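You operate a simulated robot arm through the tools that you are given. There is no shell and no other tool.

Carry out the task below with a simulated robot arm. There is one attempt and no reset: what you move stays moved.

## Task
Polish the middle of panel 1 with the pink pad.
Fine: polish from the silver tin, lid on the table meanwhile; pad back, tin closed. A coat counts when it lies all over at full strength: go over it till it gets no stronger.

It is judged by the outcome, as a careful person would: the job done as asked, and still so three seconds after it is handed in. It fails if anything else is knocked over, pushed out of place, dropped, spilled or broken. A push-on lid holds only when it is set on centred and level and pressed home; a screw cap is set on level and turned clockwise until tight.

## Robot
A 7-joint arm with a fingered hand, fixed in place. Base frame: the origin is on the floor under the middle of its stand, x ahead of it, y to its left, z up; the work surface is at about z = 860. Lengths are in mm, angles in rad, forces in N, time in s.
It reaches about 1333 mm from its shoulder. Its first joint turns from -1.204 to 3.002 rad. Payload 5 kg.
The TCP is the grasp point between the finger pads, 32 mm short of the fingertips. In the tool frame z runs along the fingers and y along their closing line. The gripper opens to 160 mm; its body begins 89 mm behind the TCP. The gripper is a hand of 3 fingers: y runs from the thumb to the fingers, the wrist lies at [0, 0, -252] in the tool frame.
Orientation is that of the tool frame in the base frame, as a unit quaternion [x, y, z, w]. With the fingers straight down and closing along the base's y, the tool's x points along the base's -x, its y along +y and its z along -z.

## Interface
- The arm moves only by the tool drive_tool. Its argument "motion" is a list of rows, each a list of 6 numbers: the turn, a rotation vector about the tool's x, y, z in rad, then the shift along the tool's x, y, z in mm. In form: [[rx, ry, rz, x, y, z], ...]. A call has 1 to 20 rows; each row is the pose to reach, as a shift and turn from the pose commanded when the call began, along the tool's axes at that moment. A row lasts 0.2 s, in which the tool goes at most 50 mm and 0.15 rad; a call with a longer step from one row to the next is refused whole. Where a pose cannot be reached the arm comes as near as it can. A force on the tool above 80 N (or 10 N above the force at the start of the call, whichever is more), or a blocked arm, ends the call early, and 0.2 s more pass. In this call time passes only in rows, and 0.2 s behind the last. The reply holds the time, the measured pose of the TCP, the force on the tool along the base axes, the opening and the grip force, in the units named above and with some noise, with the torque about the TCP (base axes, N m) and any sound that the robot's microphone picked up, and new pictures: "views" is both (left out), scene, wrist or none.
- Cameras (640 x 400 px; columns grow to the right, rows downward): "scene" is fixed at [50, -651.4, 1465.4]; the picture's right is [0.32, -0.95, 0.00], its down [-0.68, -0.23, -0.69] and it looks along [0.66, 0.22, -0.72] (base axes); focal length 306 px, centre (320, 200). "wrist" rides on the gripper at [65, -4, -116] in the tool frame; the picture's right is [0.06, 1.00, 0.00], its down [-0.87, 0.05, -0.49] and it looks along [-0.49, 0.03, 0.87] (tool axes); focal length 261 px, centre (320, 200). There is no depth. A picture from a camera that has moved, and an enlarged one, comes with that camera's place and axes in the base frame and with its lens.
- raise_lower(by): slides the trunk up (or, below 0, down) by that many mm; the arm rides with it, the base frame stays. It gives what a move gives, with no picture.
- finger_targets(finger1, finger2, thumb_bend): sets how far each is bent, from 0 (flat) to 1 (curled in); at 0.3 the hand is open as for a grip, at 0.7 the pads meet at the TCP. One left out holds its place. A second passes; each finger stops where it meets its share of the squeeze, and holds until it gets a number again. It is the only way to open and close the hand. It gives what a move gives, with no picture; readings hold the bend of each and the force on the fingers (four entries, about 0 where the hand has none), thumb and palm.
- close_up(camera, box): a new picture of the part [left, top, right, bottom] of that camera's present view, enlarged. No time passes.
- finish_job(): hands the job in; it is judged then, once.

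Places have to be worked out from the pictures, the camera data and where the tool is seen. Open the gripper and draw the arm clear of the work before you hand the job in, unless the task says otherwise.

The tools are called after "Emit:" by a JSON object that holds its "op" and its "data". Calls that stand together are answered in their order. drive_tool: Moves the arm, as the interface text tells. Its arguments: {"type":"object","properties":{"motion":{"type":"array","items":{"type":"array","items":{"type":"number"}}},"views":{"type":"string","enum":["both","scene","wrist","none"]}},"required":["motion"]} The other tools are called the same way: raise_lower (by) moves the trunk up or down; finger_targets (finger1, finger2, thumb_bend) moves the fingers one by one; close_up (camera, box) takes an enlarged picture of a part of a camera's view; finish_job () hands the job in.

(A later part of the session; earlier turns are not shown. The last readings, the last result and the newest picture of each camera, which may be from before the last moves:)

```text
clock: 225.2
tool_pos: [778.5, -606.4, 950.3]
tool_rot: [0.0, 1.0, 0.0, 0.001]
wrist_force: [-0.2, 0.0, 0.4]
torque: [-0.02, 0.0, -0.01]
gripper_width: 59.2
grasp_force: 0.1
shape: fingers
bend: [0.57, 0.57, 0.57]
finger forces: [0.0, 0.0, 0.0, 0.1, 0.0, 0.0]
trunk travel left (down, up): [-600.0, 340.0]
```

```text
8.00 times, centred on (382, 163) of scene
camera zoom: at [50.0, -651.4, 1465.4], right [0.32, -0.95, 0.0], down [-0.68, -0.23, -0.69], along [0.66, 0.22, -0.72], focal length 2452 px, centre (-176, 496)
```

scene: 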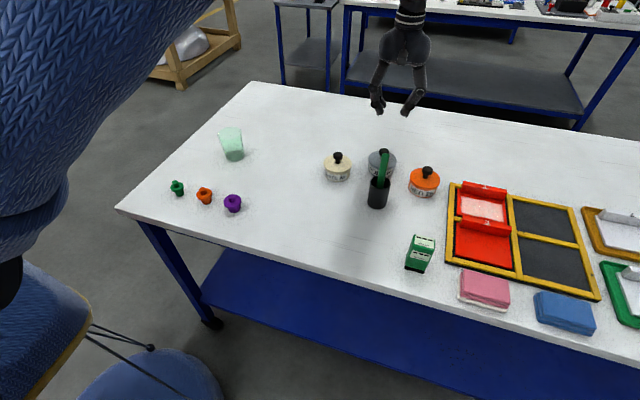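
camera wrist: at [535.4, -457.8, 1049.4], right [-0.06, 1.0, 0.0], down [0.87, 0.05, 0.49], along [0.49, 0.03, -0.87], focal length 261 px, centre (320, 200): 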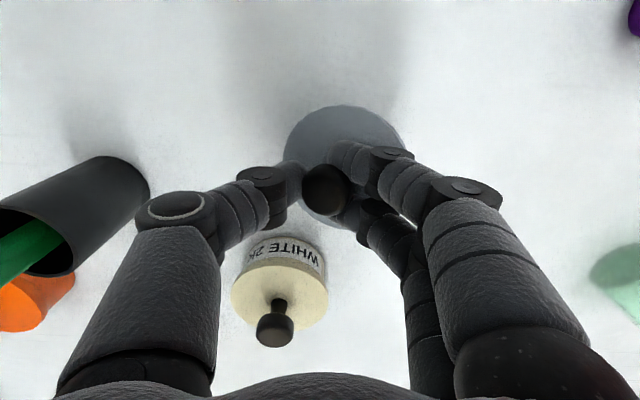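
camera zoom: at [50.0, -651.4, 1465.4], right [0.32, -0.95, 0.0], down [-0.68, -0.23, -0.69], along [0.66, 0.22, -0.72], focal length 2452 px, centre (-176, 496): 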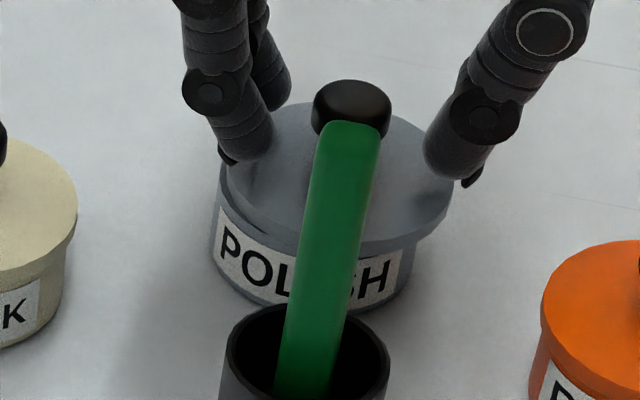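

Good alignment for the grip. I raise 1.3 mm and close on the head.

Emit:
{"op": "drive_tool", "data": {"motion": [[0, 0, 0, 0, 0, -0.7], [0, 0, 0, 0, 0, -1.3], [0, 0, 0, 0, 0, -1.3]], "views": "none"}}

Emit:
{"op": "finger_targets", "data": {"finger1": 0.72, "finger2": 0.72, "thumb_bend": 0.72}}

Emit:
{"op": "drive_tool", "data": {"motion": [[0, 0, 0, 0, 0, -2], [0, 0, 0, 0, 0, -4], [0, 0, 0, 0, 2, -5], [0, 0, 0, 0, 4, -5], [0, 0, 0, 0, 5.4, -5], [0, 0, 0, 0, 5.4, -5]], "views": "none"}}

Emit:
{"op": "close_up", "data": {"camera": "wrist", "box": [200, 85, 440, 235]}}

Emit:
{"op": "close_up", "data": {"camera": "scene", "box": [362, 138, 402, 188]}}

```text
clock: 226.0
tool_pos: [779.1, -605.9, 951.1]
tool_rot: [0.0, 1.0, 0.0, 0.0]
wrist_force: [0.0, 0.1, -1.1]
torque: [0.01, 0.01, -0.02]
gripper_width: 58.9
grasp_force: 0.1
shape: fingers
bend: [0.57, 0.57, 0.57]
finger forces: [0.0, 0.1, 0.0, 0.0, 0.1, 0.0]
trunk travel left (down, up): [-600.0, 340.0]
```

```text
clock: 227.0
tool_pos: [779.8, -606.4, 951.4]
tool_rot: [0.0, 1.0, 0.0, 0.0]
wrist_force: [-0.4, 0.1, -0.8]
torque: [0.0, -0.03, -0.01]
gripper_width: 25.6
grasp_force: 12.8
shape: fingers
bend: [0.69, 0.68, 0.67]
finger forces: [5.5, 6.9, 0.0, 0.0, 13.3, 0.0]
trunk travel left (down, up): [-600.0, 340.0]
```

```text
clock: 228.4
tool_pos: [778.2, -600.7, 955.7]
tool_rot: [0.001, 1.0, 0.0, 0.0]
wrist_force: [0.3, 0.5, -0.5]
torque: [0.01, 0.01, 0.03]
gripper_width: 25.6
grasp_force: 12.7
shape: fingers
bend: [0.69, 0.68, 0.67]
finger forces: [5.5, 7.0, 0.1, 0.1, 13.4, 0.0]
trunk travel left (down, up): [-600.0, 340.0]
```

```text
2.67 times, centred on (320, 160) of wrist
camera zoom: at [712.7, -605.5, 1071.1], right [-0.06, 1.0, 0.0], down [0.87, 0.05, 0.49], along [0.49, 0.03, -0.87], focal length 695 px, centre (320, 307)
```

zoom: 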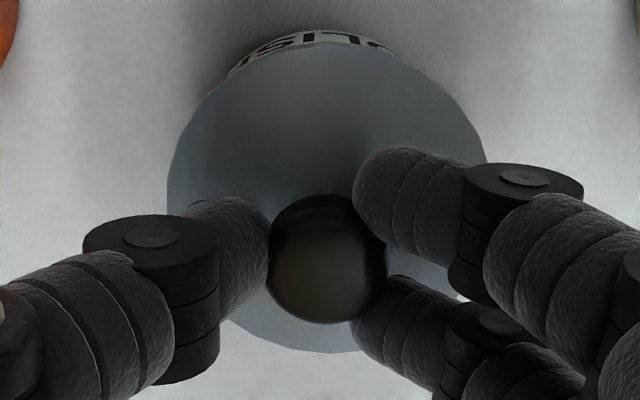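

```text
8.00 times, centred on (382, 163) of scene
camera zoom: at [50.0, -651.4, 1465.4], right [0.32, -0.95, 0.0], down [-0.68, -0.23, -0.69], along [0.66, 0.22, -0.72], focal length 2452 px, centre (-176, 496)
```

zoom: 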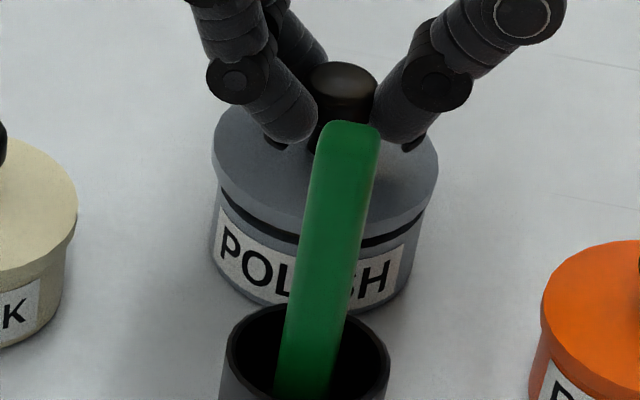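

Gripped evenly and hovering level; the lid is ~0.8 mm too far +y. I correct and lower to light contact.

Emit:
{"op": "drive_tool", "data": {"motion": [[0, 0, 0, 0, -0.4, 1], [0, 0, 0, 0, -0.8, 3], [0, 0, 0, 0, -0.8, 5], [0, 0, 0, 0, -0.8, 6.5], [0, 0, 0, 0, -0.8, 7.3]], "views": "none"}}

Emit:
{"op": "close_up", "data": {"camera": "scene", "box": [362, 138, 402, 188]}}

Emit:
{"op": "close_up", "data": {"camera": "wrist", "box": [200, 85, 440, 235]}}

```text
clock: 229.6
tool_pos: [778.1, -601.1, 948.8]
tool_rot: [-0.001, 1.0, 0.0, 0.001]
wrist_force: [0.2, -1.6, 4.7]
torque: [-0.1, -0.04, 0.01]
gripper_width: 25.3
grasp_force: 14.0
shape: fingers
bend: [0.69, 0.68, 0.68]
finger forces: [5.8, 7.7, 0.0, 0.0, 15.1, 0.0]
trunk travel left (down, up): [-600.0, 340.0]
```

```text
8.00 times, centred on (382, 163) of scene
camera zoom: at [50.0, -651.4, 1465.4], right [0.32, -0.95, 0.0], down [-0.68, -0.23, -0.69], along [0.66, 0.22, -0.72], focal length 2452 px, centre (-176, 496)
```

zoom: 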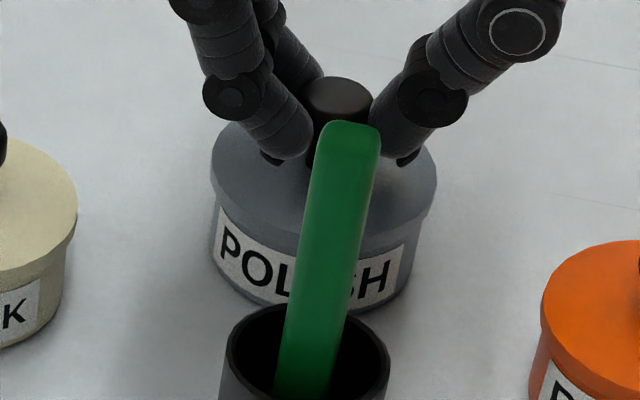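

```text
2.67 times, centred on (320, 160) of wrist
camera zoom: at [712.3, -605.3, 1064.1], right [-0.06, 1.0, 0.0], down [0.87, 0.05, 0.49], along [0.49, 0.03, -0.87], focal length 695 px, centre (320, 307)
```

zoom: 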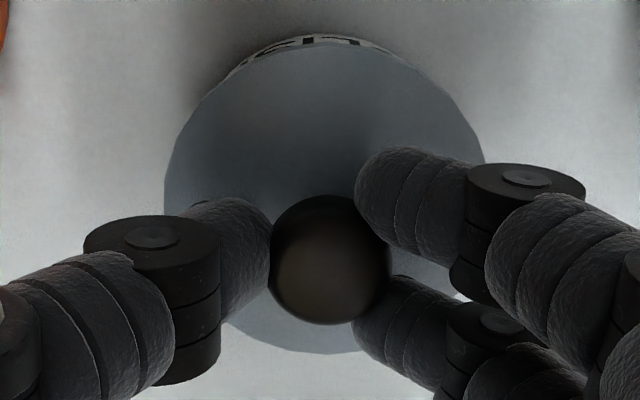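

Contact at 4.7 N; the outline is ~1.5 px left (≈0.7 mm +y). One more small nudge while just unweighted.

Emit:
{"op": "drive_tool", "data": {"motion": [[0, 0, 0, 0, 0, -1.5], [0, 0, 0, 0, -0.5, -2], [0, 0, 0, 0.2, -1, -2], [0, 0, 0, 0.2, -1, -1], [0, 0, 0, 0.2, -1, 0]], "views": "none"}}

Emit:
{"op": "close_up", "data": {"camera": "scene", "box": [362, 138, 402, 188]}}

Emit:
{"op": "close_up", "data": {"camera": "wrist", "box": [200, 85, 440, 235]}}

```text
clock: 230.8
tool_pos: [778.1, -602.3, 949.6]
tool_rot: [0.0, 1.0, 0.0, 0.0]
wrist_force: [0.1, 0.7, 2.3]
torque: [-0.08, -0.03, -0.01]
gripper_width: 25.6
grasp_force: 13.9
shape: fingers
bend: [0.69, 0.68, 0.68]
finger forces: [6.0, 7.4, 0.0, 0.0, 14.3, 0.1]
trunk travel left (down, up): [-600.0, 340.0]
```

```text
8.00 times, centred on (382, 163) of scene
camera zoom: at [50.0, -651.4, 1465.4], right [0.32, -0.95, 0.0], down [-0.68, -0.23, -0.69], along [0.66, 0.22, -0.72], focal length 2452 px, centre (-176, 496)
```

zoom: 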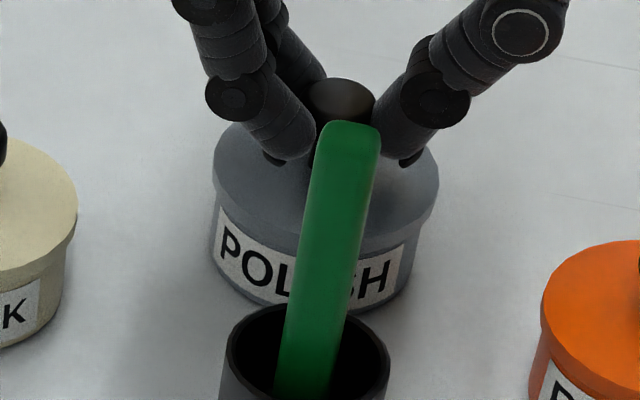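

```text
2.67 times, centred on (320, 160) of wrist
camera zoom: at [711.9, -606.3, 1064.3], right [-0.06, 1.0, 0.0], down [0.87, 0.05, 0.49], along [0.49, 0.03, -0.87], focal length 695 px, centre (320, 307)
```

zoom: 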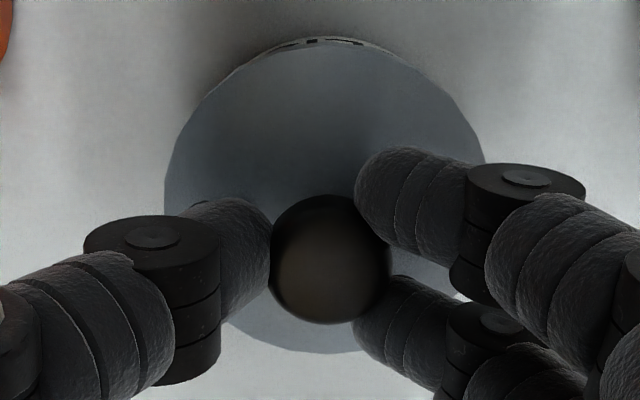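

Now the force is only 2.3 N and the lid outline matches the original exactly. I open the digits to release it here.

Emit:
{"op": "finger_targets", "data": {"finger1": 0.58, "finger2": 0.58, "thumb_bend": 0.58}}

Emit:
{"op": "close_up", "data": {"camera": "scene", "box": [362, 138, 402, 188]}}

Emit:
{"op": "close_up", "data": {"camera": "wrist", "box": [200, 85, 440, 235]}}

```text
clock: 231.8
tool_pos: [778.5, -602.7, 948.1]
tool_rot: [0.0, 1.0, 0.0, -0.001]
wrist_force: [-0.2, -0.7, -0.1]
torque: [-0.02, -0.01, 0.03]
gripper_width: 58.7
grasp_force: 0.1
shape: fingers
bend: [0.57, 0.57, 0.57]
finger forces: [0.0, 0.1, 0.1, 0.0, 0.0, 0.0]
trunk travel left (down, up): [-600.0, 340.0]
```

```text
8.00 times, centred on (382, 163) of scene
camera zoom: at [50.0, -651.4, 1465.4], right [0.32, -0.95, 0.0], down [-0.68, -0.23, -0.69], along [0.66, 0.22, -0.72], focal length 2452 px, centre (-176, 496)
```

zoom: 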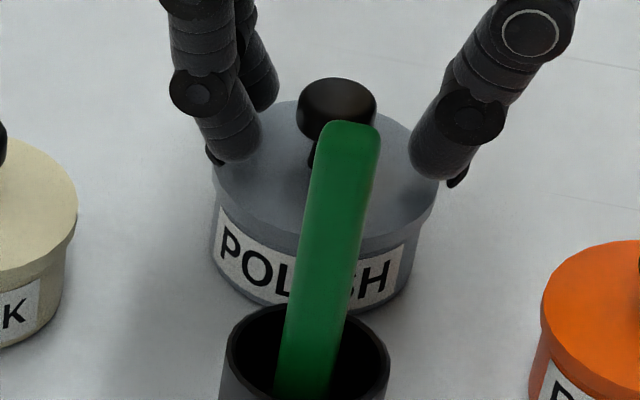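

```text
2.67 times, centred on (320, 160) of wrist
camera zoom: at [711.9, -606.5, 1063.9], right [-0.06, 1.0, 0.0], down [0.87, 0.05, 0.49], along [0.49, 0.03, -0.87], focal length 695 px, centre (320, 307)
```

zoom: 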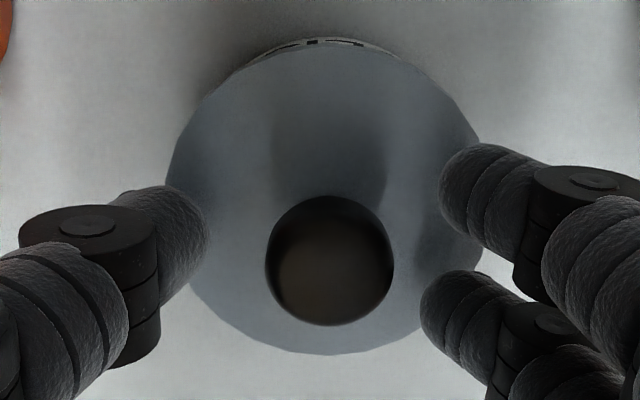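

The lid stayed put, matching the original picture. Now I centre the hand over the tin with tips at about ±25 mm around the knob and lower to press evenly on the lid's top.

Emit:
{"op": "finger_targets", "data": {"finger1": 0.6, "finger2": 0.6, "thumb_bend": 0.6}}

Emit:
{"op": "drive_tool", "data": {"motion": [[0, 0, 0, -0.5, 1.1, 0], [0, 0, 0, -1, 2.2, 0], [0, 0, 0, -1, 2.2, 2], [0, 0, 0, -1, 2.2, 4], [0, 0, 0, -1, 2.2, 5.5]], "views": "none"}}

Emit:
{"op": "close_up", "data": {"camera": "wrist", "box": [200, 85, 440, 235]}}

Emit:
{"op": "close_up", "data": {"camera": "scene", "box": [362, 138, 402, 188]}}

```text
clock: 232.8
tool_pos: [778.0, -602.5, 948.1]
tool_rot: [0.0, 1.0, 0.0, 0.001]
wrist_force: [0.0, 0.4, 0.9]
torque: [-0.02, 0.0, -0.01]
gripper_width: 47.7
grasp_force: 0.1
shape: fingers
bend: [0.6, 0.6, 0.6]
finger forces: [0.0, 0.0, 0.0, 0.0, 0.1, 0.1]
trunk travel left (down, up): [-600.0, 340.0]
```

```text
clock: 234.0
tool_pos: [779.3, -600.6, 942.7]
tool_rot: [0.0, 1.0, -0.001, 0.0]
wrist_force: [-0.6, 0.0, 0.2]
torque: [-0.02, -0.02, 0.01]
gripper_width: 48.2
grasp_force: 0.0
shape: fingers
bend: [0.6, 0.6, 0.6]
finger forces: [0.0, 0.1, 0.0, 0.1, 0.5, 0.0]
trunk travel left (down, up): [-600.0, 340.0]
```

```text
2.67 times, centred on (320, 160) of wrist
camera zoom: at [713.2, -604.5, 1058.7], right [-0.06, 1.0, 0.0], down [0.87, 0.05, 0.49], along [0.49, 0.03, -0.87], focal length 695 px, centre (320, 307)
```

zoom: 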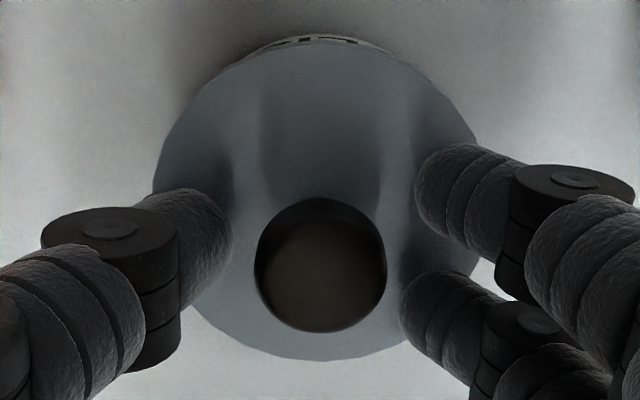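

```text
8.00 times, centred on (382, 163) of scene
camera zoom: at [50.0, -651.4, 1465.4], right [0.32, -0.95, 0.0], down [-0.68, -0.23, -0.69], along [0.66, 0.22, -0.72], focal length 2452 px, centre (-176, 496)
```

zoom: 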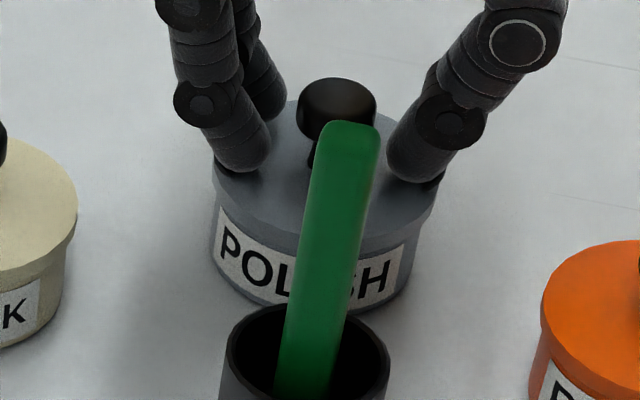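

The tips are just at the lid surface, centred over the tin. I press down in 1 mm steps.

Emit:
{"op": "drive_tool", "data": {"motion": [[0, 0, 0, 0, 0, 1], [0, 0, 0, 0, 0, 2], [0, 0, 0, 0, 0, 3]], "views": "none"}}

Emit:
{"op": "close_up", "data": {"camera": "scene", "box": [362, 138, 402, 188]}}

```text
clock: 234.8
tool_pos: [779.7, -599.9, 943.2]
tool_rot: [0.0, 1.0, -0.001, 0.002]
wrist_force: [1.5, -0.1, 20.8]
torque: [-0.18, 0.06, -0.01]
gripper_width: 48.2
grasp_force: 10.3
shape: fingers
bend: [0.6, 0.6, 0.6]
finger forces: [5.2, 3.4, 0.0, 0.1, 11.9, 0.0]
trunk travel left (down, up): [-600.0, 340.0]
```

```text
8.00 times, centred on (382, 163) of scene
camera zoom: at [50.0, -651.4, 1465.4], right [0.32, -0.95, 0.0], down [-0.68, -0.23, -0.69], along [0.66, 0.22, -0.72], focal length 2452 px, centre (-176, 496)
```

zoom: 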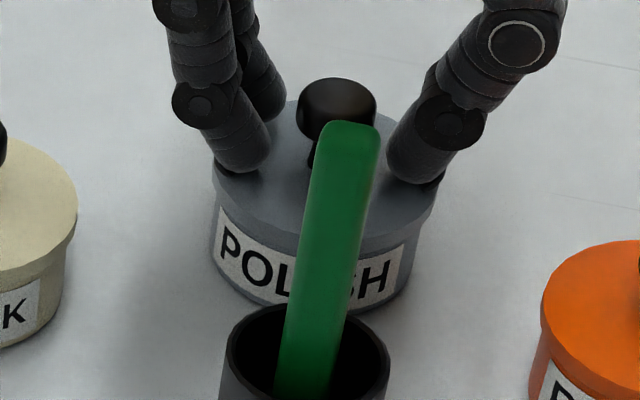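

The force is well shared (5.2/3.4/11.9 N) and the lid hasn't shifted. I press further.

Emit:
{"op": "drive_tool", "data": {"motion": [[0, 0, 0, 0, 0, 1], [0, 0, 0, 0, 0, 2], [0, 0, 0, 0, 0, 3]], "views": "none"}}

Emit:
{"op": "close_up", "data": {"camera": "scene", "box": [362, 138, 402, 188]}}

```text
clock: 235.6
tool_pos: [779.8, -599.6, 944.0]
tool_rot: [0.001, 1.0, -0.001, 0.002]
wrist_force: [9.4, -0.8, 46.1]
torque: [-0.49, -0.22, 0.0]
gripper_width: 48.5
grasp_force: 22.6
shape: fingers
bend: [0.62, 0.61, 0.61]
finger forces: [10.7, 8.4, 0.0, 0.1, 26.3, 0.0]
trunk travel left (down, up): [-600.0, 340.0]
```

```text
8.00 times, centred on (382, 163) of scene
camera zoom: at [50.0, -651.4, 1465.4], right [0.32, -0.95, 0.0], down [-0.68, -0.23, -0.69], along [0.66, 0.22, -0.72], focal length 2452 px, centre (-176, 496)
```

zoom: 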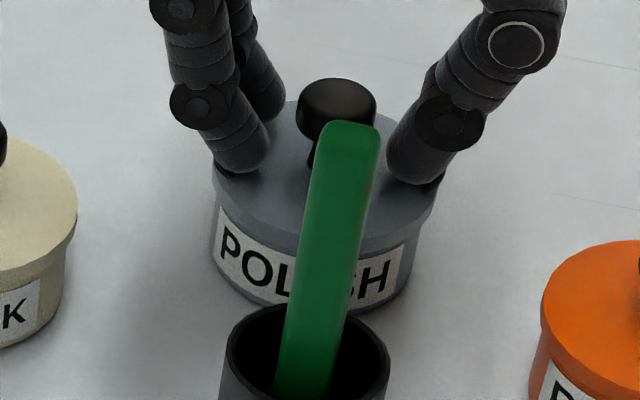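

46 N and the lid has not shifted. I press a little more toward 60 N with a slight +x compensation for the side force.

Emit:
{"op": "drive_tool", "data": {"motion": [[0, 0, 0, -0.5, 0, 0.6], [0, 0, 0, -0.9, 0, 1.2], [0, 0, 0, -0.9, 0, 1.8]], "views": "none"}}

Emit:
{"op": "close_up", "data": {"camera": "scene", "box": [362, 138, 402, 188]}}

Emit:
{"op": "close_up", "data": {"camera": "wrist", "box": [200, 85, 440, 235]}}

```text
clock: 236.4
tool_pos: [778.0, -598.3, 943.1]
tool_rot: [0.0, 1.0, -0.001, 0.004]
wrist_force: [12.8, -2.2, 69.2]
torque: [-0.95, -0.25, 0.09]
gripper_width: 48.8
grasp_force: 33.9
shape: fingers
bend: [0.63, 0.62, 0.61]
finger forces: [15.5, 11.6, 0.0, 0.0, 41.4, 0.0]
trunk travel left (down, up): [-600.0, 340.0]
```

```text
8.00 times, centred on (382, 163) of scene
camera zoom: at [50.0, -651.4, 1465.4], right [0.32, -0.95, 0.0], down [-0.68, -0.23, -0.69], along [0.66, 0.22, -0.72], focal length 2452 px, centre (-176, 496)
```

zoom: 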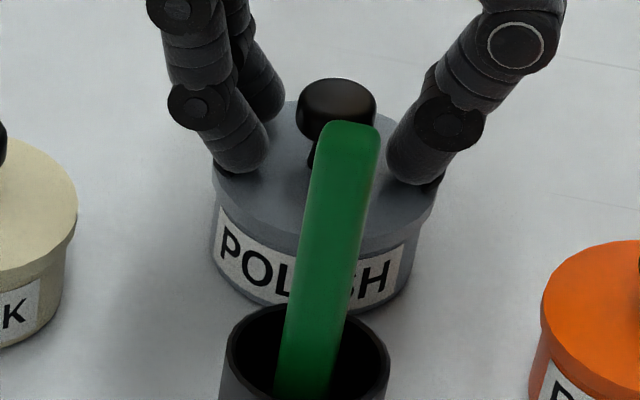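

```text
2.67 times, centred on (320, 160) of wrist
camera zoom: at [711.9, -601.8, 1057.0], right [-0.06, 1.0, 0.0], down [0.87, 0.06, 0.5], along [0.5, 0.03, -0.87], focal length 695 px, centre (320, 307)
```

zoom: 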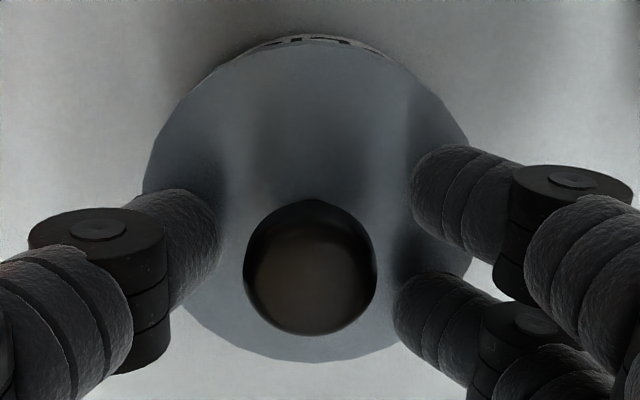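

Pressed evenly with 69 N, centred and level. I ease off gradually and look.

Emit:
{"op": "drive_tool", "data": {"motion": [[0, 0, 0, 0.5, 0, -2], [0, 0, 0, 0.9, 0, -4], [0, 0, 0, 0.9, 0, -6], [0, 0, 0, 0.9, 0, -8], [0, 0, 0, 0.9, 0, -11]], "views": "none"}}

Emit:
{"op": "close_up", "data": {"camera": "scene", "box": [362, 138, 402, 188]}}

Emit:
{"op": "close_up", "data": {"camera": "wrist", "box": [200, 85, 440, 235]}}

```text
clock: 237.6
tool_pos: [776.0, -600.0, 942.5]
tool_rot: [0.001, 1.0, 0.0, -0.003]
wrist_force: [-0.1, 0.0, 1.6]
torque: [0.07, -0.01, 0.03]
gripper_width: 48.0
grasp_force: 0.8
shape: fingers
bend: [0.6, 0.6, 0.6]
finger forces: [0.1, 1.1, 0.0, 0.1, 0.1, 0.0]
trunk travel left (down, up): [-600.0, 340.0]
```

```text
8.00 times, centred on (382, 163) of scene
camera zoom: at [50.0, -651.4, 1465.4], right [0.32, -0.95, 0.0], down [-0.68, -0.23, -0.69], along [0.66, 0.22, -0.72], focal length 2452 px, centre (-176, 496)
```

zoom: 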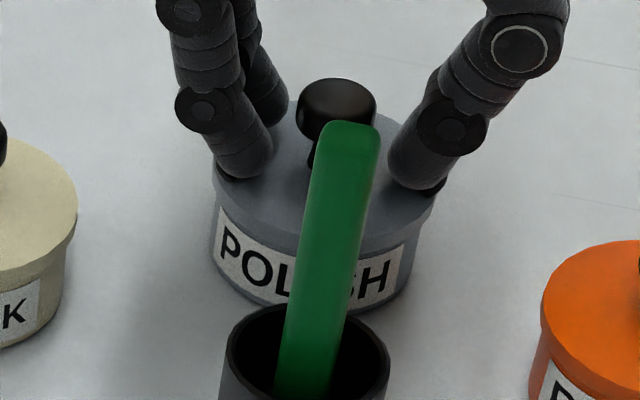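

```text
2.67 times, centred on (320, 160) of wrist
camera zoom: at [710.9, -605.4, 1058.8], right [-0.06, 1.0, 0.0], down [0.87, 0.05, 0.49], along [0.49, 0.03, -0.87], focal length 695 px, centre (320, 307)
```

zoom: 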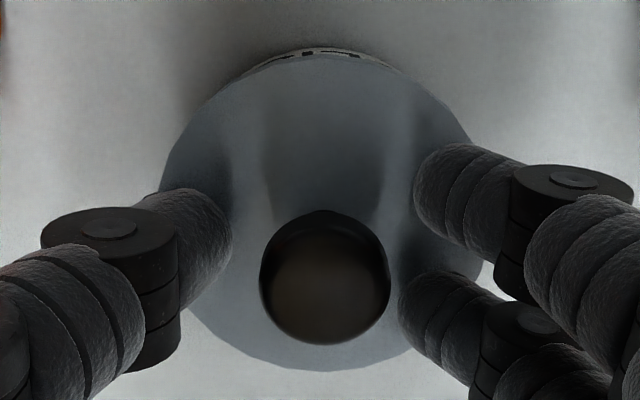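

The lid remains exactly at its original seated outline (212–438 px, knob top 78 px) after a 69 N centred press. I rise straight up, clear of the knob.

Emit:
{"op": "drive_tool", "data": {"motion": [[0, 0, 0, 0, 0.5, -4], [0, 0, 0, 0, 0.5, -12], [0, 0, 0, 0, 0.5, -30], [0, 0, 0, 0, 0.5, -60], [0, 0, 0, 0, 0.5, -100], [0, 0, 0, 0, 0.5, -140]], "views": "both"}}

Emit:
{"op": "close_up", "data": {"camera": "scene", "box": [362, 138, 402, 188]}}

Emit:
{"op": "close_up", "data": {"camera": "wrist", "box": [240, 60, 400, 160]}}

```text
clock: 239.0
tool_pos: [779.8, -599.1, 1088.9]
tool_rot: [0.001, 1.0, 0.0, 0.0]
wrist_force: [-0.8, -0.8, 0.4]
torque: [-0.02, -0.03, 0.0]
gripper_width: 47.9
grasp_force: 0.0
shape: fingers
bend: [0.6, 0.6, 0.6]
finger forces: [0.0, 0.1, 0.0, 0.1, 0.0, 0.0]
trunk travel left (down, up): [-600.0, 340.0]
camera wrist: at [713.4, -602.3, 1203.4], right [-0.06, 1.0, 0.0], down [0.87, 0.05, 0.49], along [0.49, 0.03, -0.87], focal length 261 px, centre (320, 200)
```

scene: 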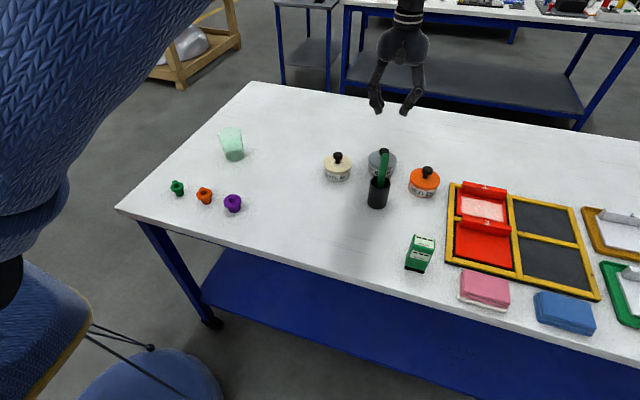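
wrist: 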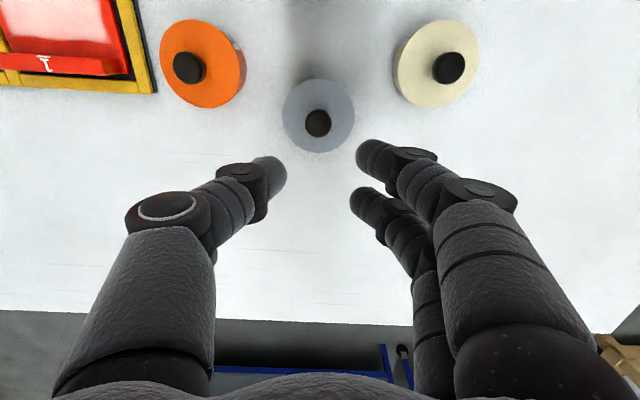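

```text
8.00 times, centred on (382, 163) of scene
camera zoom: at [50.0, -651.4, 1465.4], right [0.32, -0.95, 0.0], down [-0.68, -0.23, -0.69], along [0.66, 0.22, -0.72], focal length 2452 px, centre (-176, 496)
```

zoom: 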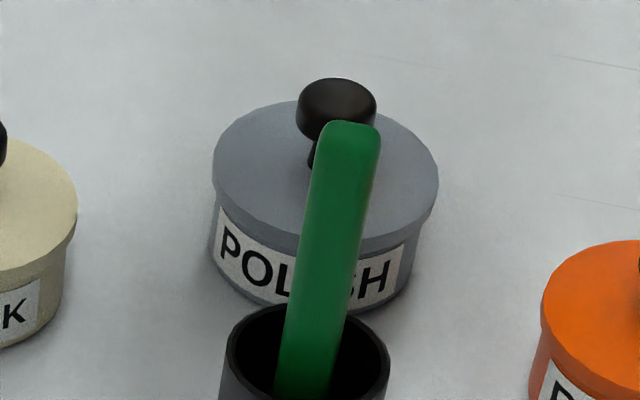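

```text
4.00 times, centred on (320, 110) of wrist
camera zoom: at [713.4, -602.3, 1203.4], right [-0.06, 1.0, 0.0], down [0.87, 0.05, 0.49], along [0.49, 0.03, -0.87], focal length 1043 px, centre (320, 560)
```

zoom: 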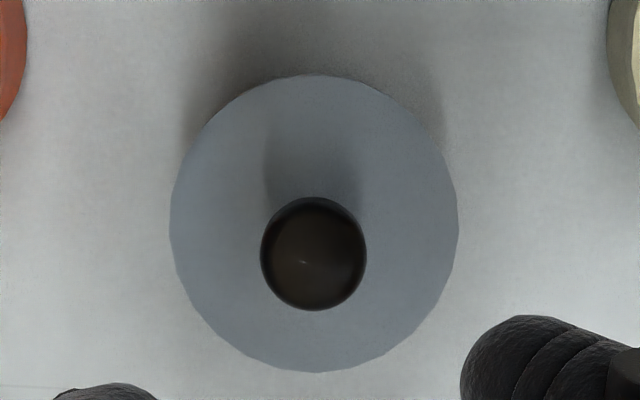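

The lid centre measures (777.5, -600.1), within 0.4 mm of the tin's centre, level and at the original height. To make sure it actually holds, I'll do a very gentle sideways test on the knob with the thumb in half-millimetre steps.

Emit:
{"op": "drive_tool", "data": {"motion": [[0, 0, 0, 0, -1, 30], [0, 0, 0, 0, -2, 70], [0, 0, 0, 0, -2, 105], [0, 0, 0, 0, -2, 128], [0, 0, 0, 0, -2, 136], [0, 0, 0, 0, -2, 137]], "views": "none"}}

Emit:
{"op": "drive_tool", "data": {"motion": [[0, 0, 0, 0, 3, 0], [0, 0, 0, 0, 6, 0], [0, 0, 0, 0, 8, 0], [0, 0, 0, 0, 8, 0]], "views": "none"}}

Emit:
{"op": "close_up", "data": {"camera": "wrist", "box": [200, 100, 440, 250]}}

Emit:
{"op": "close_up", "data": {"camera": "scene", "box": [362, 138, 402, 188]}}

```text
clock: 240.4
tool_pos: [779.5, -602.8, 948.5]
tool_rot: [0.001, 1.0, 0.001, 0.0]
wrist_force: [0.8, 0.5, -0.4]
torque: [0.0, -0.01, 0.0]
gripper_width: 47.9
grasp_force: 0.1
shape: fingers
bend: [0.6, 0.6, 0.6]
finger forces: [0.0, 0.0, 0.1, 0.0, 0.1, 0.1]
trunk travel left (down, up): [-600.0, 340.0]
```

```text
clock: 241.4
tool_pos: [779.0, -595.5, 949.4]
tool_rot: [0.0, 1.0, 0.0, 0.0]
wrist_force: [-0.6, -0.3, 0.0]
torque: [0.01, 0.01, -0.03]
gripper_width: 47.8
grasp_force: 0.5
shape: fingers
bend: [0.6, 0.6, 0.6]
finger forces: [0.0, 0.0, 0.0, 0.1, 0.2, 0.1]
trunk travel left (down, up): [-600.0, 340.0]
```

```text
2.67 times, centred on (320, 175) of wrist
camera zoom: at [712.5, -598.5, 1064.7], right [-0.06, 1.0, 0.0], down [0.87, 0.05, 0.49], along [0.49, 0.03, -0.87], focal length 695 px, centre (320, 267)
```

zoom: 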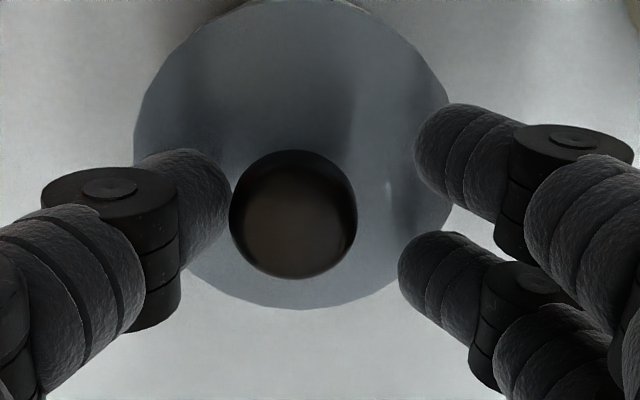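

```text
8.00 times, centred on (382, 163) of scene
camera zoom: at [50.0, -651.4, 1465.4], right [0.32, -0.95, 0.0], down [-0.68, -0.23, -0.69], along [0.66, 0.22, -0.72], focal length 2452 px, centre (-176, 496)
```

zoom: 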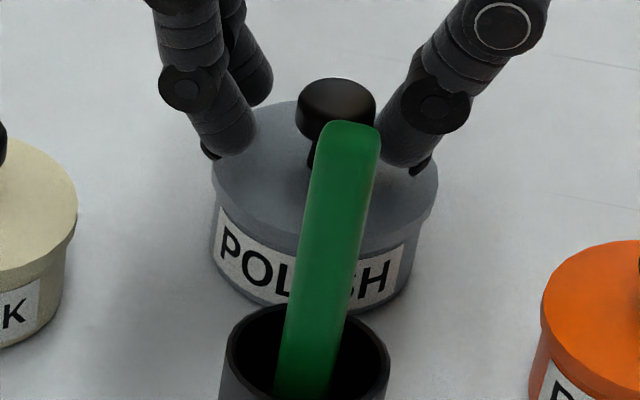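

The thumb is just touching the knob. I push 0.7 mm further and watch the thumb force and the lid.

Emit:
{"op": "drive_tool", "data": {"motion": [[0, 0, 0, 0, 0.4, 0], [0, 0, 0, 0, 0.8, 0], [0, 0, 0, 0, 0.8, 0]], "views": "none"}}

Emit:
{"op": "close_up", "data": {"camera": "scene", "box": [362, 138, 402, 188]}}

```text
clock: 242.2
tool_pos: [780.7, -593.4, 950.2]
tool_rot: [0.001, 1.0, 0.0, 0.0]
wrist_force: [1.0, -0.9, -0.1]
torque: [0.01, 0.02, 0.01]
gripper_width: 48.0
grasp_force: 0.4
shape: fingers
bend: [0.6, 0.6, 0.6]
finger forces: [0.0, 0.0, 0.1, 0.0, 0.2, 0.0]
trunk travel left (down, up): [-600.0, 340.0]
```

```text
8.00 times, centred on (382, 163) of scene
camera zoom: at [50.0, -651.4, 1465.4], right [0.32, -0.95, 0.0], down [-0.68, -0.23, -0.69], along [0.66, 0.22, -0.72], focal length 2452 px, centre (-176, 496)
```

zoom: 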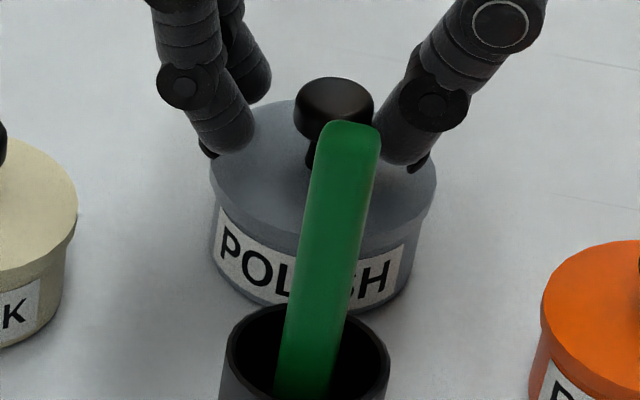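

The lid slid 0.7 mm with only ~0.2 N, so it isn't locked sideways. I'll back the thumb off and regrip the head at the proper height to see whether it is held vertically.

Emit:
{"op": "drive_tool", "data": {"motion": [[0, 0, 0, 0, -2, 0], [0, 0, 0, 0, -4.5, 0], [0, 0, 0, 0, -6.8, -0.8], [0, 0, 0, 0, -6.8, -0.8]], "views": "none"}}

Emit:
{"op": "close_up", "data": {"camera": "wrist", "box": [200, 100, 440, 250]}}

Emit:
{"op": "close_up", "data": {"camera": "scene", "box": [362, 138, 402, 188]}}

```text
clock: 243.2
tool_pos: [779.2, -601.0, 949.1]
tool_rot: [0.001, 1.0, 0.001, 0.0]
wrist_force: [-0.8, 0.5, 0.3]
torque: [-0.02, 0.02, -0.01]
gripper_width: 48.0
grasp_force: 0.0
shape: fingers
bend: [0.6, 0.6, 0.6]
finger forces: [0.0, 0.0, 0.0, 0.0, 0.0, 0.0]
trunk travel left (down, up): [-600.0, 340.0]
```

```text
2.67 times, centred on (320, 175) of wrist
camera zoom: at [712.7, -604.2, 1065.3], right [-0.06, 1.0, 0.0], down [0.87, 0.05, 0.49], along [0.49, 0.03, -0.87], focal length 695 px, centre (320, 267)
```

zoom: 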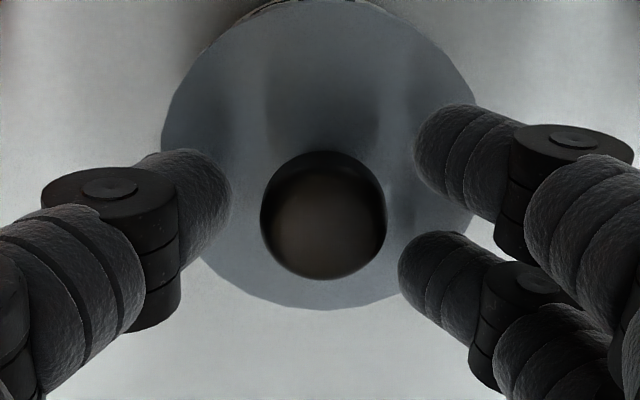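

```text
8.00 times, centred on (382, 163) of scene
camera zoom: at [50.0, -651.4, 1465.4], right [0.32, -0.95, 0.0], down [-0.68, -0.23, -0.69], along [0.66, 0.22, -0.72], focal length 2452 px, centre (-176, 496)
```

zoom: 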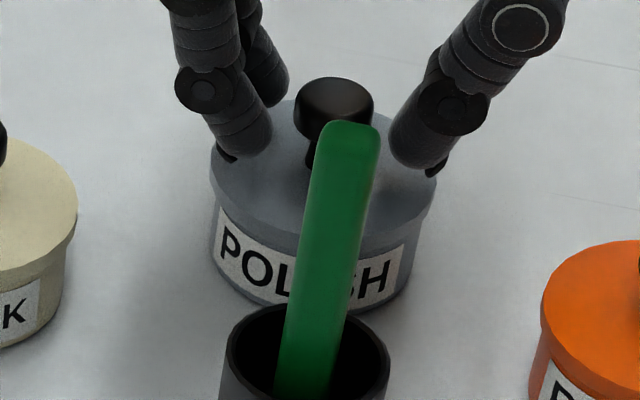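

Well positioned. I close on the head and check whether the lid lifts.

Emit:
{"op": "finger_targets", "data": {"finger1": 0.72, "finger2": 0.72, "thumb_bend": 0.72}}

Emit:
{"op": "close_up", "data": {"camera": "scene", "box": [362, 138, 402, 188]}}

Emit:
{"op": "close_up", "data": {"camera": "wrist", "box": [200, 85, 440, 235]}}

```text
clock: 244.2
tool_pos: [779.7, -600.5, 950.0]
tool_rot: [0.0, 1.0, 0.0, 0.0]
wrist_force: [0.4, -0.1, 0.4]
torque: [0.02, -0.01, -0.01]
gripper_width: 26.2
grasp_force: 13.5
shape: fingers
bend: [0.69, 0.69, 0.67]
finger forces: [6.3, 6.5, 0.0, 0.0, 13.7, 0.1]
trunk travel left (down, up): [-600.0, 340.0]
```

```text
8.00 times, centred on (382, 163) of scene
camera zoom: at [50.0, -651.4, 1465.4], right [0.32, -0.95, 0.0], down [-0.68, -0.23, -0.69], along [0.66, 0.22, -0.72], focal length 2452 px, centre (-176, 496)
```

zoom: 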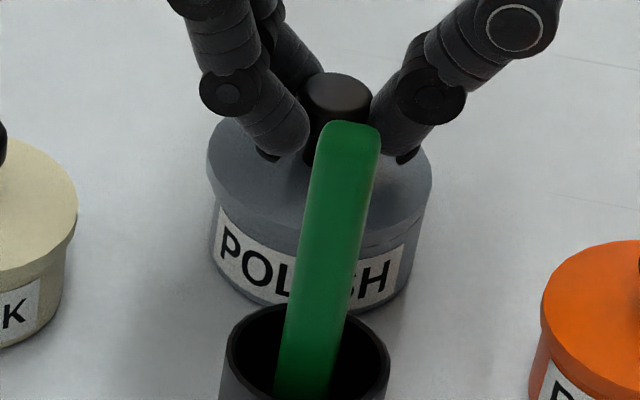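

```text
2.67 times, centred on (320, 160) of wrist
camera zoom: at [712.7, -604.2, 1065.3], right [-0.06, 1.0, 0.0], down [0.87, 0.05, 0.49], along [0.49, 0.03, -0.87], focal length 695 px, centre (320, 307)
```

zoom: 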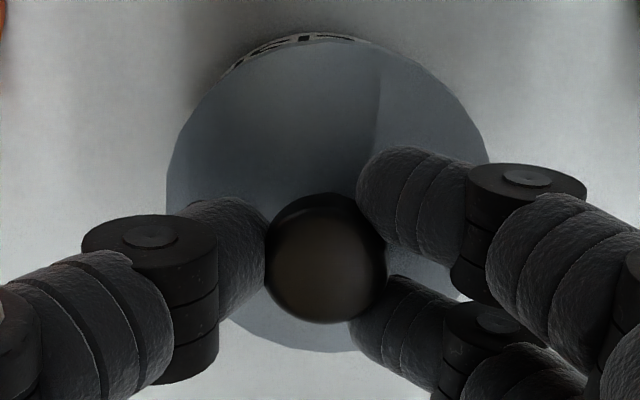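

The lid lifted ~2 mm with the grip, so it isn't held. With it gripped at the head I can test properly: centre it, press, then pull up slightly and read the pull force to see whether it has snapped home. First I recentre (−2.1 mm y) and lower to contact.

Emit:
{"op": "drive_tool", "data": {"motion": [[0, 0, 0, 0, -0.7, -1], [0, 0, 0, 0, -1.4, -1.5], [0, 0, 0, 0, -2.1, -1.5], [0, 0, 0, 0, -2.1, 0], [0, 0, 0, 0, -2.1, 1], [0, 0, 0, 0, -2.1, 2]], "views": "none"}}

Emit:
{"op": "close_up", "data": {"camera": "scene", "box": [362, 138, 402, 188]}}

Emit:
{"op": "close_up", "data": {"camera": "wrist", "box": [200, 85, 440, 235]}}

```text
clock: 245.6
tool_pos: [779.2, -602.0, 948.4]
tool_rot: [0.0, 1.0, 0.0, 0.0]
wrist_force: [-1.0, 0.7, 0.5]
torque: [-0.03, 0.03, -0.04]
gripper_width: 26.4
grasp_force: 13.8
shape: fingers
bend: [0.69, 0.69, 0.68]
finger forces: [6.5, 6.7, 0.1, 0.0, 13.9, 0.0]
trunk travel left (down, up): [-600.0, 340.0]
```

```text
8.00 times, centred on (382, 163) of scene
camera zoom: at [50.0, -651.4, 1465.4], right [0.32, -0.95, 0.0], down [-0.68, -0.23, -0.69], along [0.66, 0.22, -0.72], focal length 2452 px, centre (-176, 496)
```

zoom: 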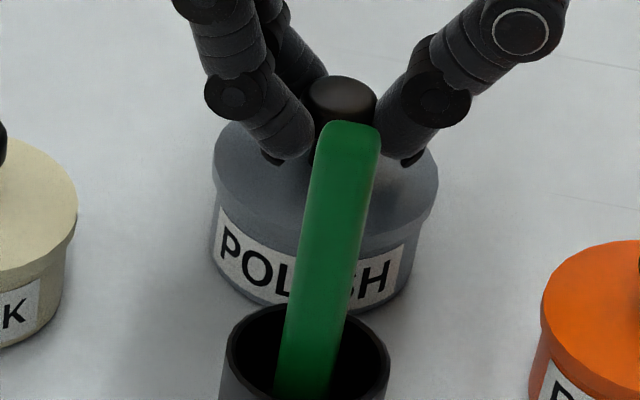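

```text
2.67 times, centred on (320, 160) of wrist
camera zoom: at [712.9, -606.3, 1064.1], right [-0.06, 1.0, 0.0], down [0.87, 0.05, 0.49], along [0.49, 0.03, -0.87], focal length 695 px, centre (320, 307)
```

zoom: 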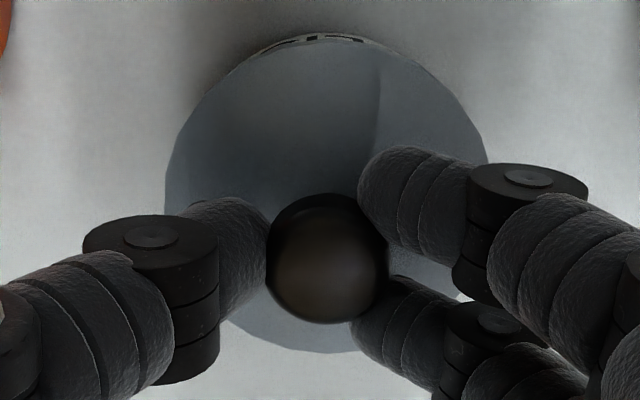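

Perfect outline match at near-zero force. I press 3 mm (≈25 N) and read the forces.

Emit:
{"op": "drive_tool", "data": {"motion": [[0, 0, 0, 0, 0, 1], [0, 0, 0, 0, 0, 2], [0, 0, 0, 0, 0, 3], [0, 0, 0, 0, 0, 3]], "views": "none"}}

Emit:
{"op": "close_up", "data": {"camera": "scene", "box": [362, 138, 402, 188]}}

```text
clock: 246.6
tool_pos: [780.0, -600.7, 947.0]
tool_rot: [-0.001, 1.0, 0.0, 0.001]
wrist_force: [0.4, -1.0, 12.6]
torque: [-0.08, -0.03, -0.02]
gripper_width: 26.1
grasp_force: 16.5
shape: fingers
bend: [0.69, 0.69, 0.68]
finger forces: [7.7, 8.3, 0.0, 0.0, 17.5, 0.0]
trunk travel left (down, up): [-600.0, 340.0]
```

```text
8.00 times, centred on (382, 163) of scene
camera zoom: at [50.0, -651.4, 1465.4], right [0.32, -0.95, 0.0], down [-0.68, -0.23, -0.69], along [0.66, 0.22, -0.72], focal length 2452 px, centre (-176, 496)
```

zoom: 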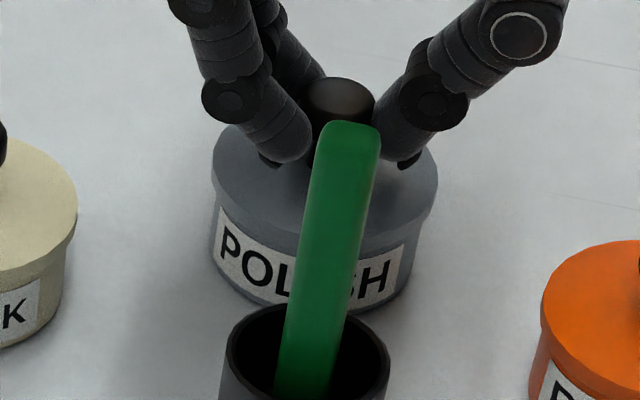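

12.6 N with the lid flush (knob top now exactly 78 px). I push slightly more (~20 N), then gently pull up 1.5–3 mm to test whether it holds.

Emit:
{"op": "drive_tool", "data": {"motion": [[0, 0, 0, 0, 0, 0.7], [0, 0, 0, 0, 0, 1.4], [0, 0, 0, 0, 0, 1.4]], "views": "none"}}

Emit:
{"op": "drive_tool", "data": {"motion": [[0, 0, 0, 0, 0, -1.5], [0, 0, 0, 0, 0, -3], [0, 0, 0, 0, 0, -4.4], [0, 0, 0, 0, 0, -4.4]], "views": "none"}}

Emit:
{"op": "close_up", "data": {"camera": "scene", "box": [362, 138, 402, 188]}}

```text
clock: 247.4
tool_pos: [779.9, -601.7, 946.7]
tool_rot: [0.0, 1.0, 0.0, 0.001]
wrist_force: [1.6, -2.0, 22.3]
torque: [-0.13, 0.0, -0.03]
gripper_width: 26.0
grasp_force: 18.8
shape: fingers
bend: [0.7, 0.7, 0.69]
finger forces: [8.2, 9.0, 0.1, 0.1, 19.8, 0.1]
trunk travel left (down, up): [-600.0, 340.0]
```

```text
clock: 248.4
tool_pos: [780.8, -603.6, 947.9]
tool_rot: [0.002, 1.0, 0.0, -0.001]
wrist_force: [0.3, 2.0, 2.9]
torque: [-0.04, 0.0, 0.0]
gripper_width: 26.2
grasp_force: 14.3
shape: fingers
bend: [0.7, 0.7, 0.69]
finger forces: [7.4, 7.5, 0.0, 0.0, 13.7, 0.0]
trunk travel left (down, up): [-600.0, 340.0]
```

```text
8.00 times, centred on (382, 163) of scene
camera zoom: at [50.0, -651.4, 1465.4], right [0.32, -0.95, 0.0], down [-0.68, -0.23, -0.69], along [0.66, 0.22, -0.72], focal length 2452 px, centre (-176, 496)
```

zoom: 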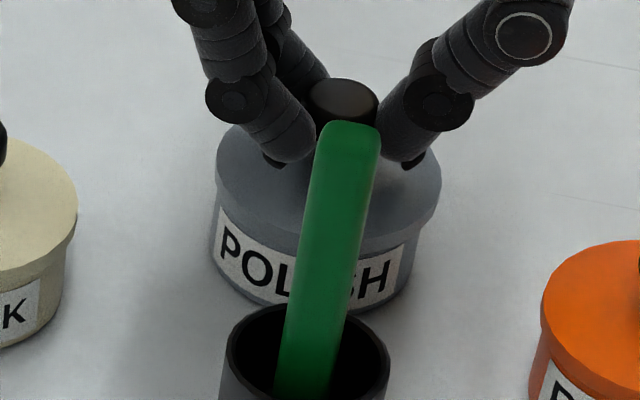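

Still 2.9 N downward. I continue to pull up gently another 3 mm to see if there's any holding force.

Emit:
{"op": "drive_tool", "data": {"motion": [[0, 0, 0, 0, 0, -1], [0, 0, 0, 0, 0, -2], [0, 0, 0, 0, 0, -2]], "views": "none"}}

Emit:
{"op": "close_up", "data": {"camera": "scene", "box": [362, 138, 402, 188]}}

```text
clock: 249.2
tool_pos: [777.9, -603.1, 950.6]
tool_rot: [0.001, 1.0, 0.0, 0.0]
wrist_force: [-0.2, -0.2, -0.5]
torque: [0.0, 0.0, 0.03]
gripper_width: 26.3
grasp_force: 13.8
shape: fingers
bend: [0.7, 0.7, 0.68]
finger forces: [6.7, 6.7, 0.1, 0.0, 12.4, 0.0]
trunk travel left (down, up): [-600.0, 340.0]
```

```text
8.00 times, centred on (382, 163) of scene
camera zoom: at [50.0, -651.4, 1465.4], right [0.32, -0.95, 0.0], down [-0.68, -0.23, -0.69], along [0.66, 0.22, -0.72], focal length 2452 px, centre (-176, 496)
```

zoom: 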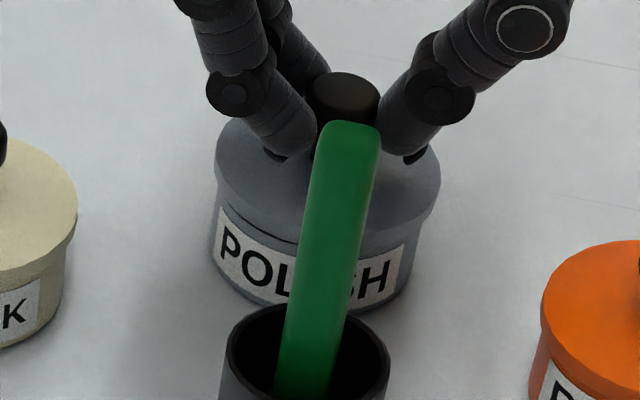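

No hold at 22 N. Before going on I'll check whether the tin itself has shifted, by re-taking the same close-up of its label as earlier.

Emit:
{"op": "close_up", "data": {"camera": "scene", "box": [364, 148, 384, 176]}}

Emit:
{"op": "close_up", "data": {"camera": "scene", "box": [384, 148, 404, 176]}}

```text
14.29 times, centred on (374, 162) of scene
camera zoom: at [50.0, -651.4, 1465.4], right [0.32, -0.95, 0.0], down [-0.68, -0.23, -0.69], along [0.66, 0.22, -0.72], focal length 4378 px, centre (-451, 743)
```

zoom: 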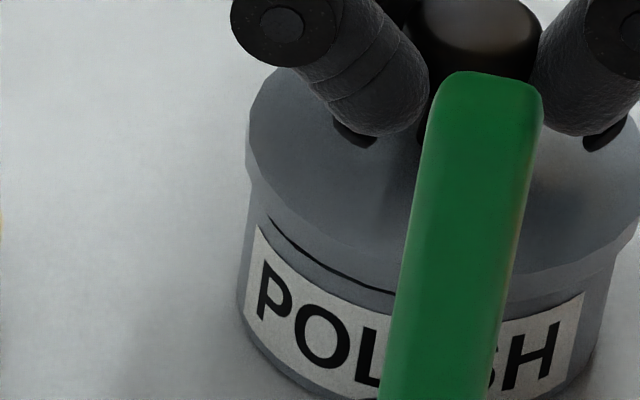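

```text
14.29 times, centred on (394, 162) of scene
camera zoom: at [50.0, -651.4, 1465.4], right [0.32, -0.95, 0.0], down [-0.68, -0.23, -0.69], along [0.66, 0.22, -0.72], focal length 4378 px, centre (-737, 743)
```

zoom: 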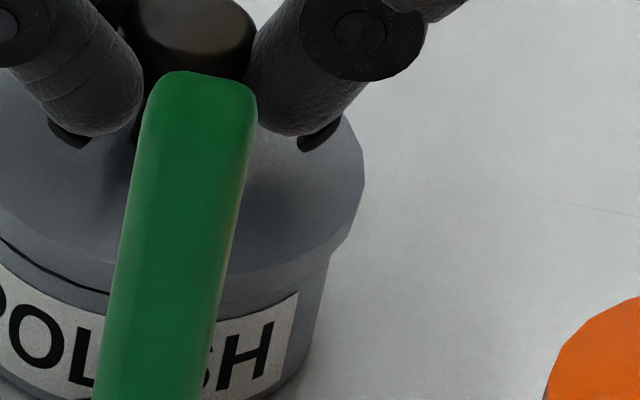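

The tin hasn't moved. I'll compare closely how far the lid's lower edge sits above the label on the untouched white and red tins versus this one.

Emit:
{"op": "close_up", "data": {"camera": "scene", "box": [320, 155, 340, 183]}}

Emit:
{"op": "close_up", "data": {"camera": "scene", "box": [340, 155, 360, 183]}}

Emit:
{"op": "close_up", "data": {"camera": "scene", "box": [408, 172, 428, 200]}}

Emit:
{"op": "close_up", "data": {"camera": "scene", "box": [426, 172, 446, 200]}}

```text
14.29 times, centred on (330, 169) of scene
camera zoom: at [50.0, -651.4, 1465.4], right [0.32, -0.95, 0.0], down [-0.68, -0.23, -0.69], along [0.66, 0.22, -0.72], focal length 4378 px, centre (177, 643)
```

zoom: 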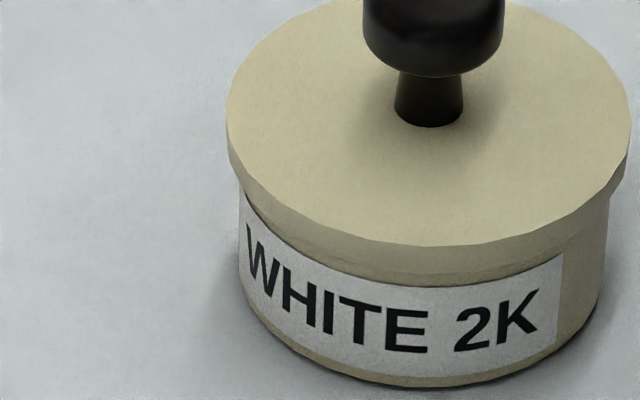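

```text
14.29 times, centred on (350, 169) of scene
camera zoom: at [50.0, -651.4, 1465.4], right [0.32, -0.95, 0.0], down [-0.68, -0.23, -0.69], along [0.66, 0.22, -0.72], focal length 4378 px, centre (-109, 643)
```

zoom: 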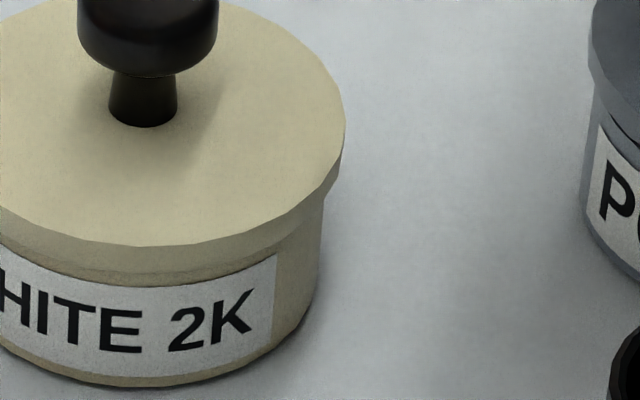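

```text
14.29 times, centred on (418, 186) of scene
camera zoom: at [50.0, -651.4, 1465.4], right [0.32, -0.95, 0.0], down [-0.68, -0.23, -0.69], along [0.66, 0.22, -0.72], focal length 4378 px, centre (-1080, 400)
```

zoom: 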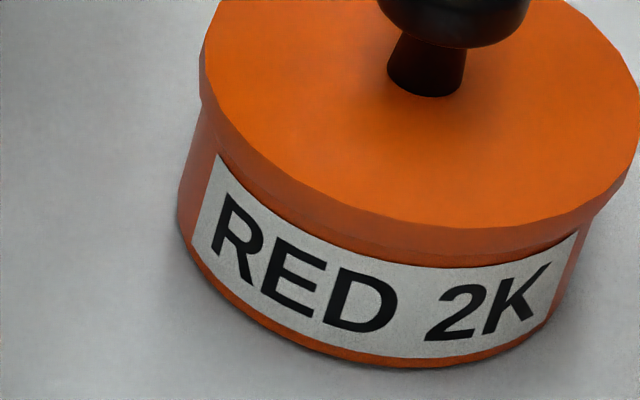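

```text
14.29 times, centred on (436, 186) of scene
camera zoom: at [50.0, -651.4, 1465.4], right [0.32, -0.95, 0.0], down [-0.68, -0.23, -0.69], along [0.66, 0.22, -0.72], focal length 4378 px, centre (-1337, 400)
```

zoom: 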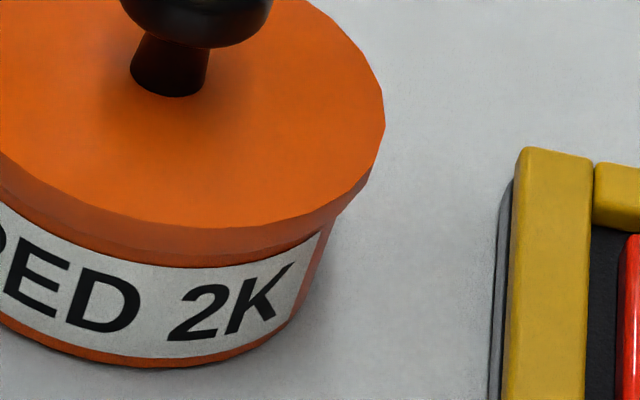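

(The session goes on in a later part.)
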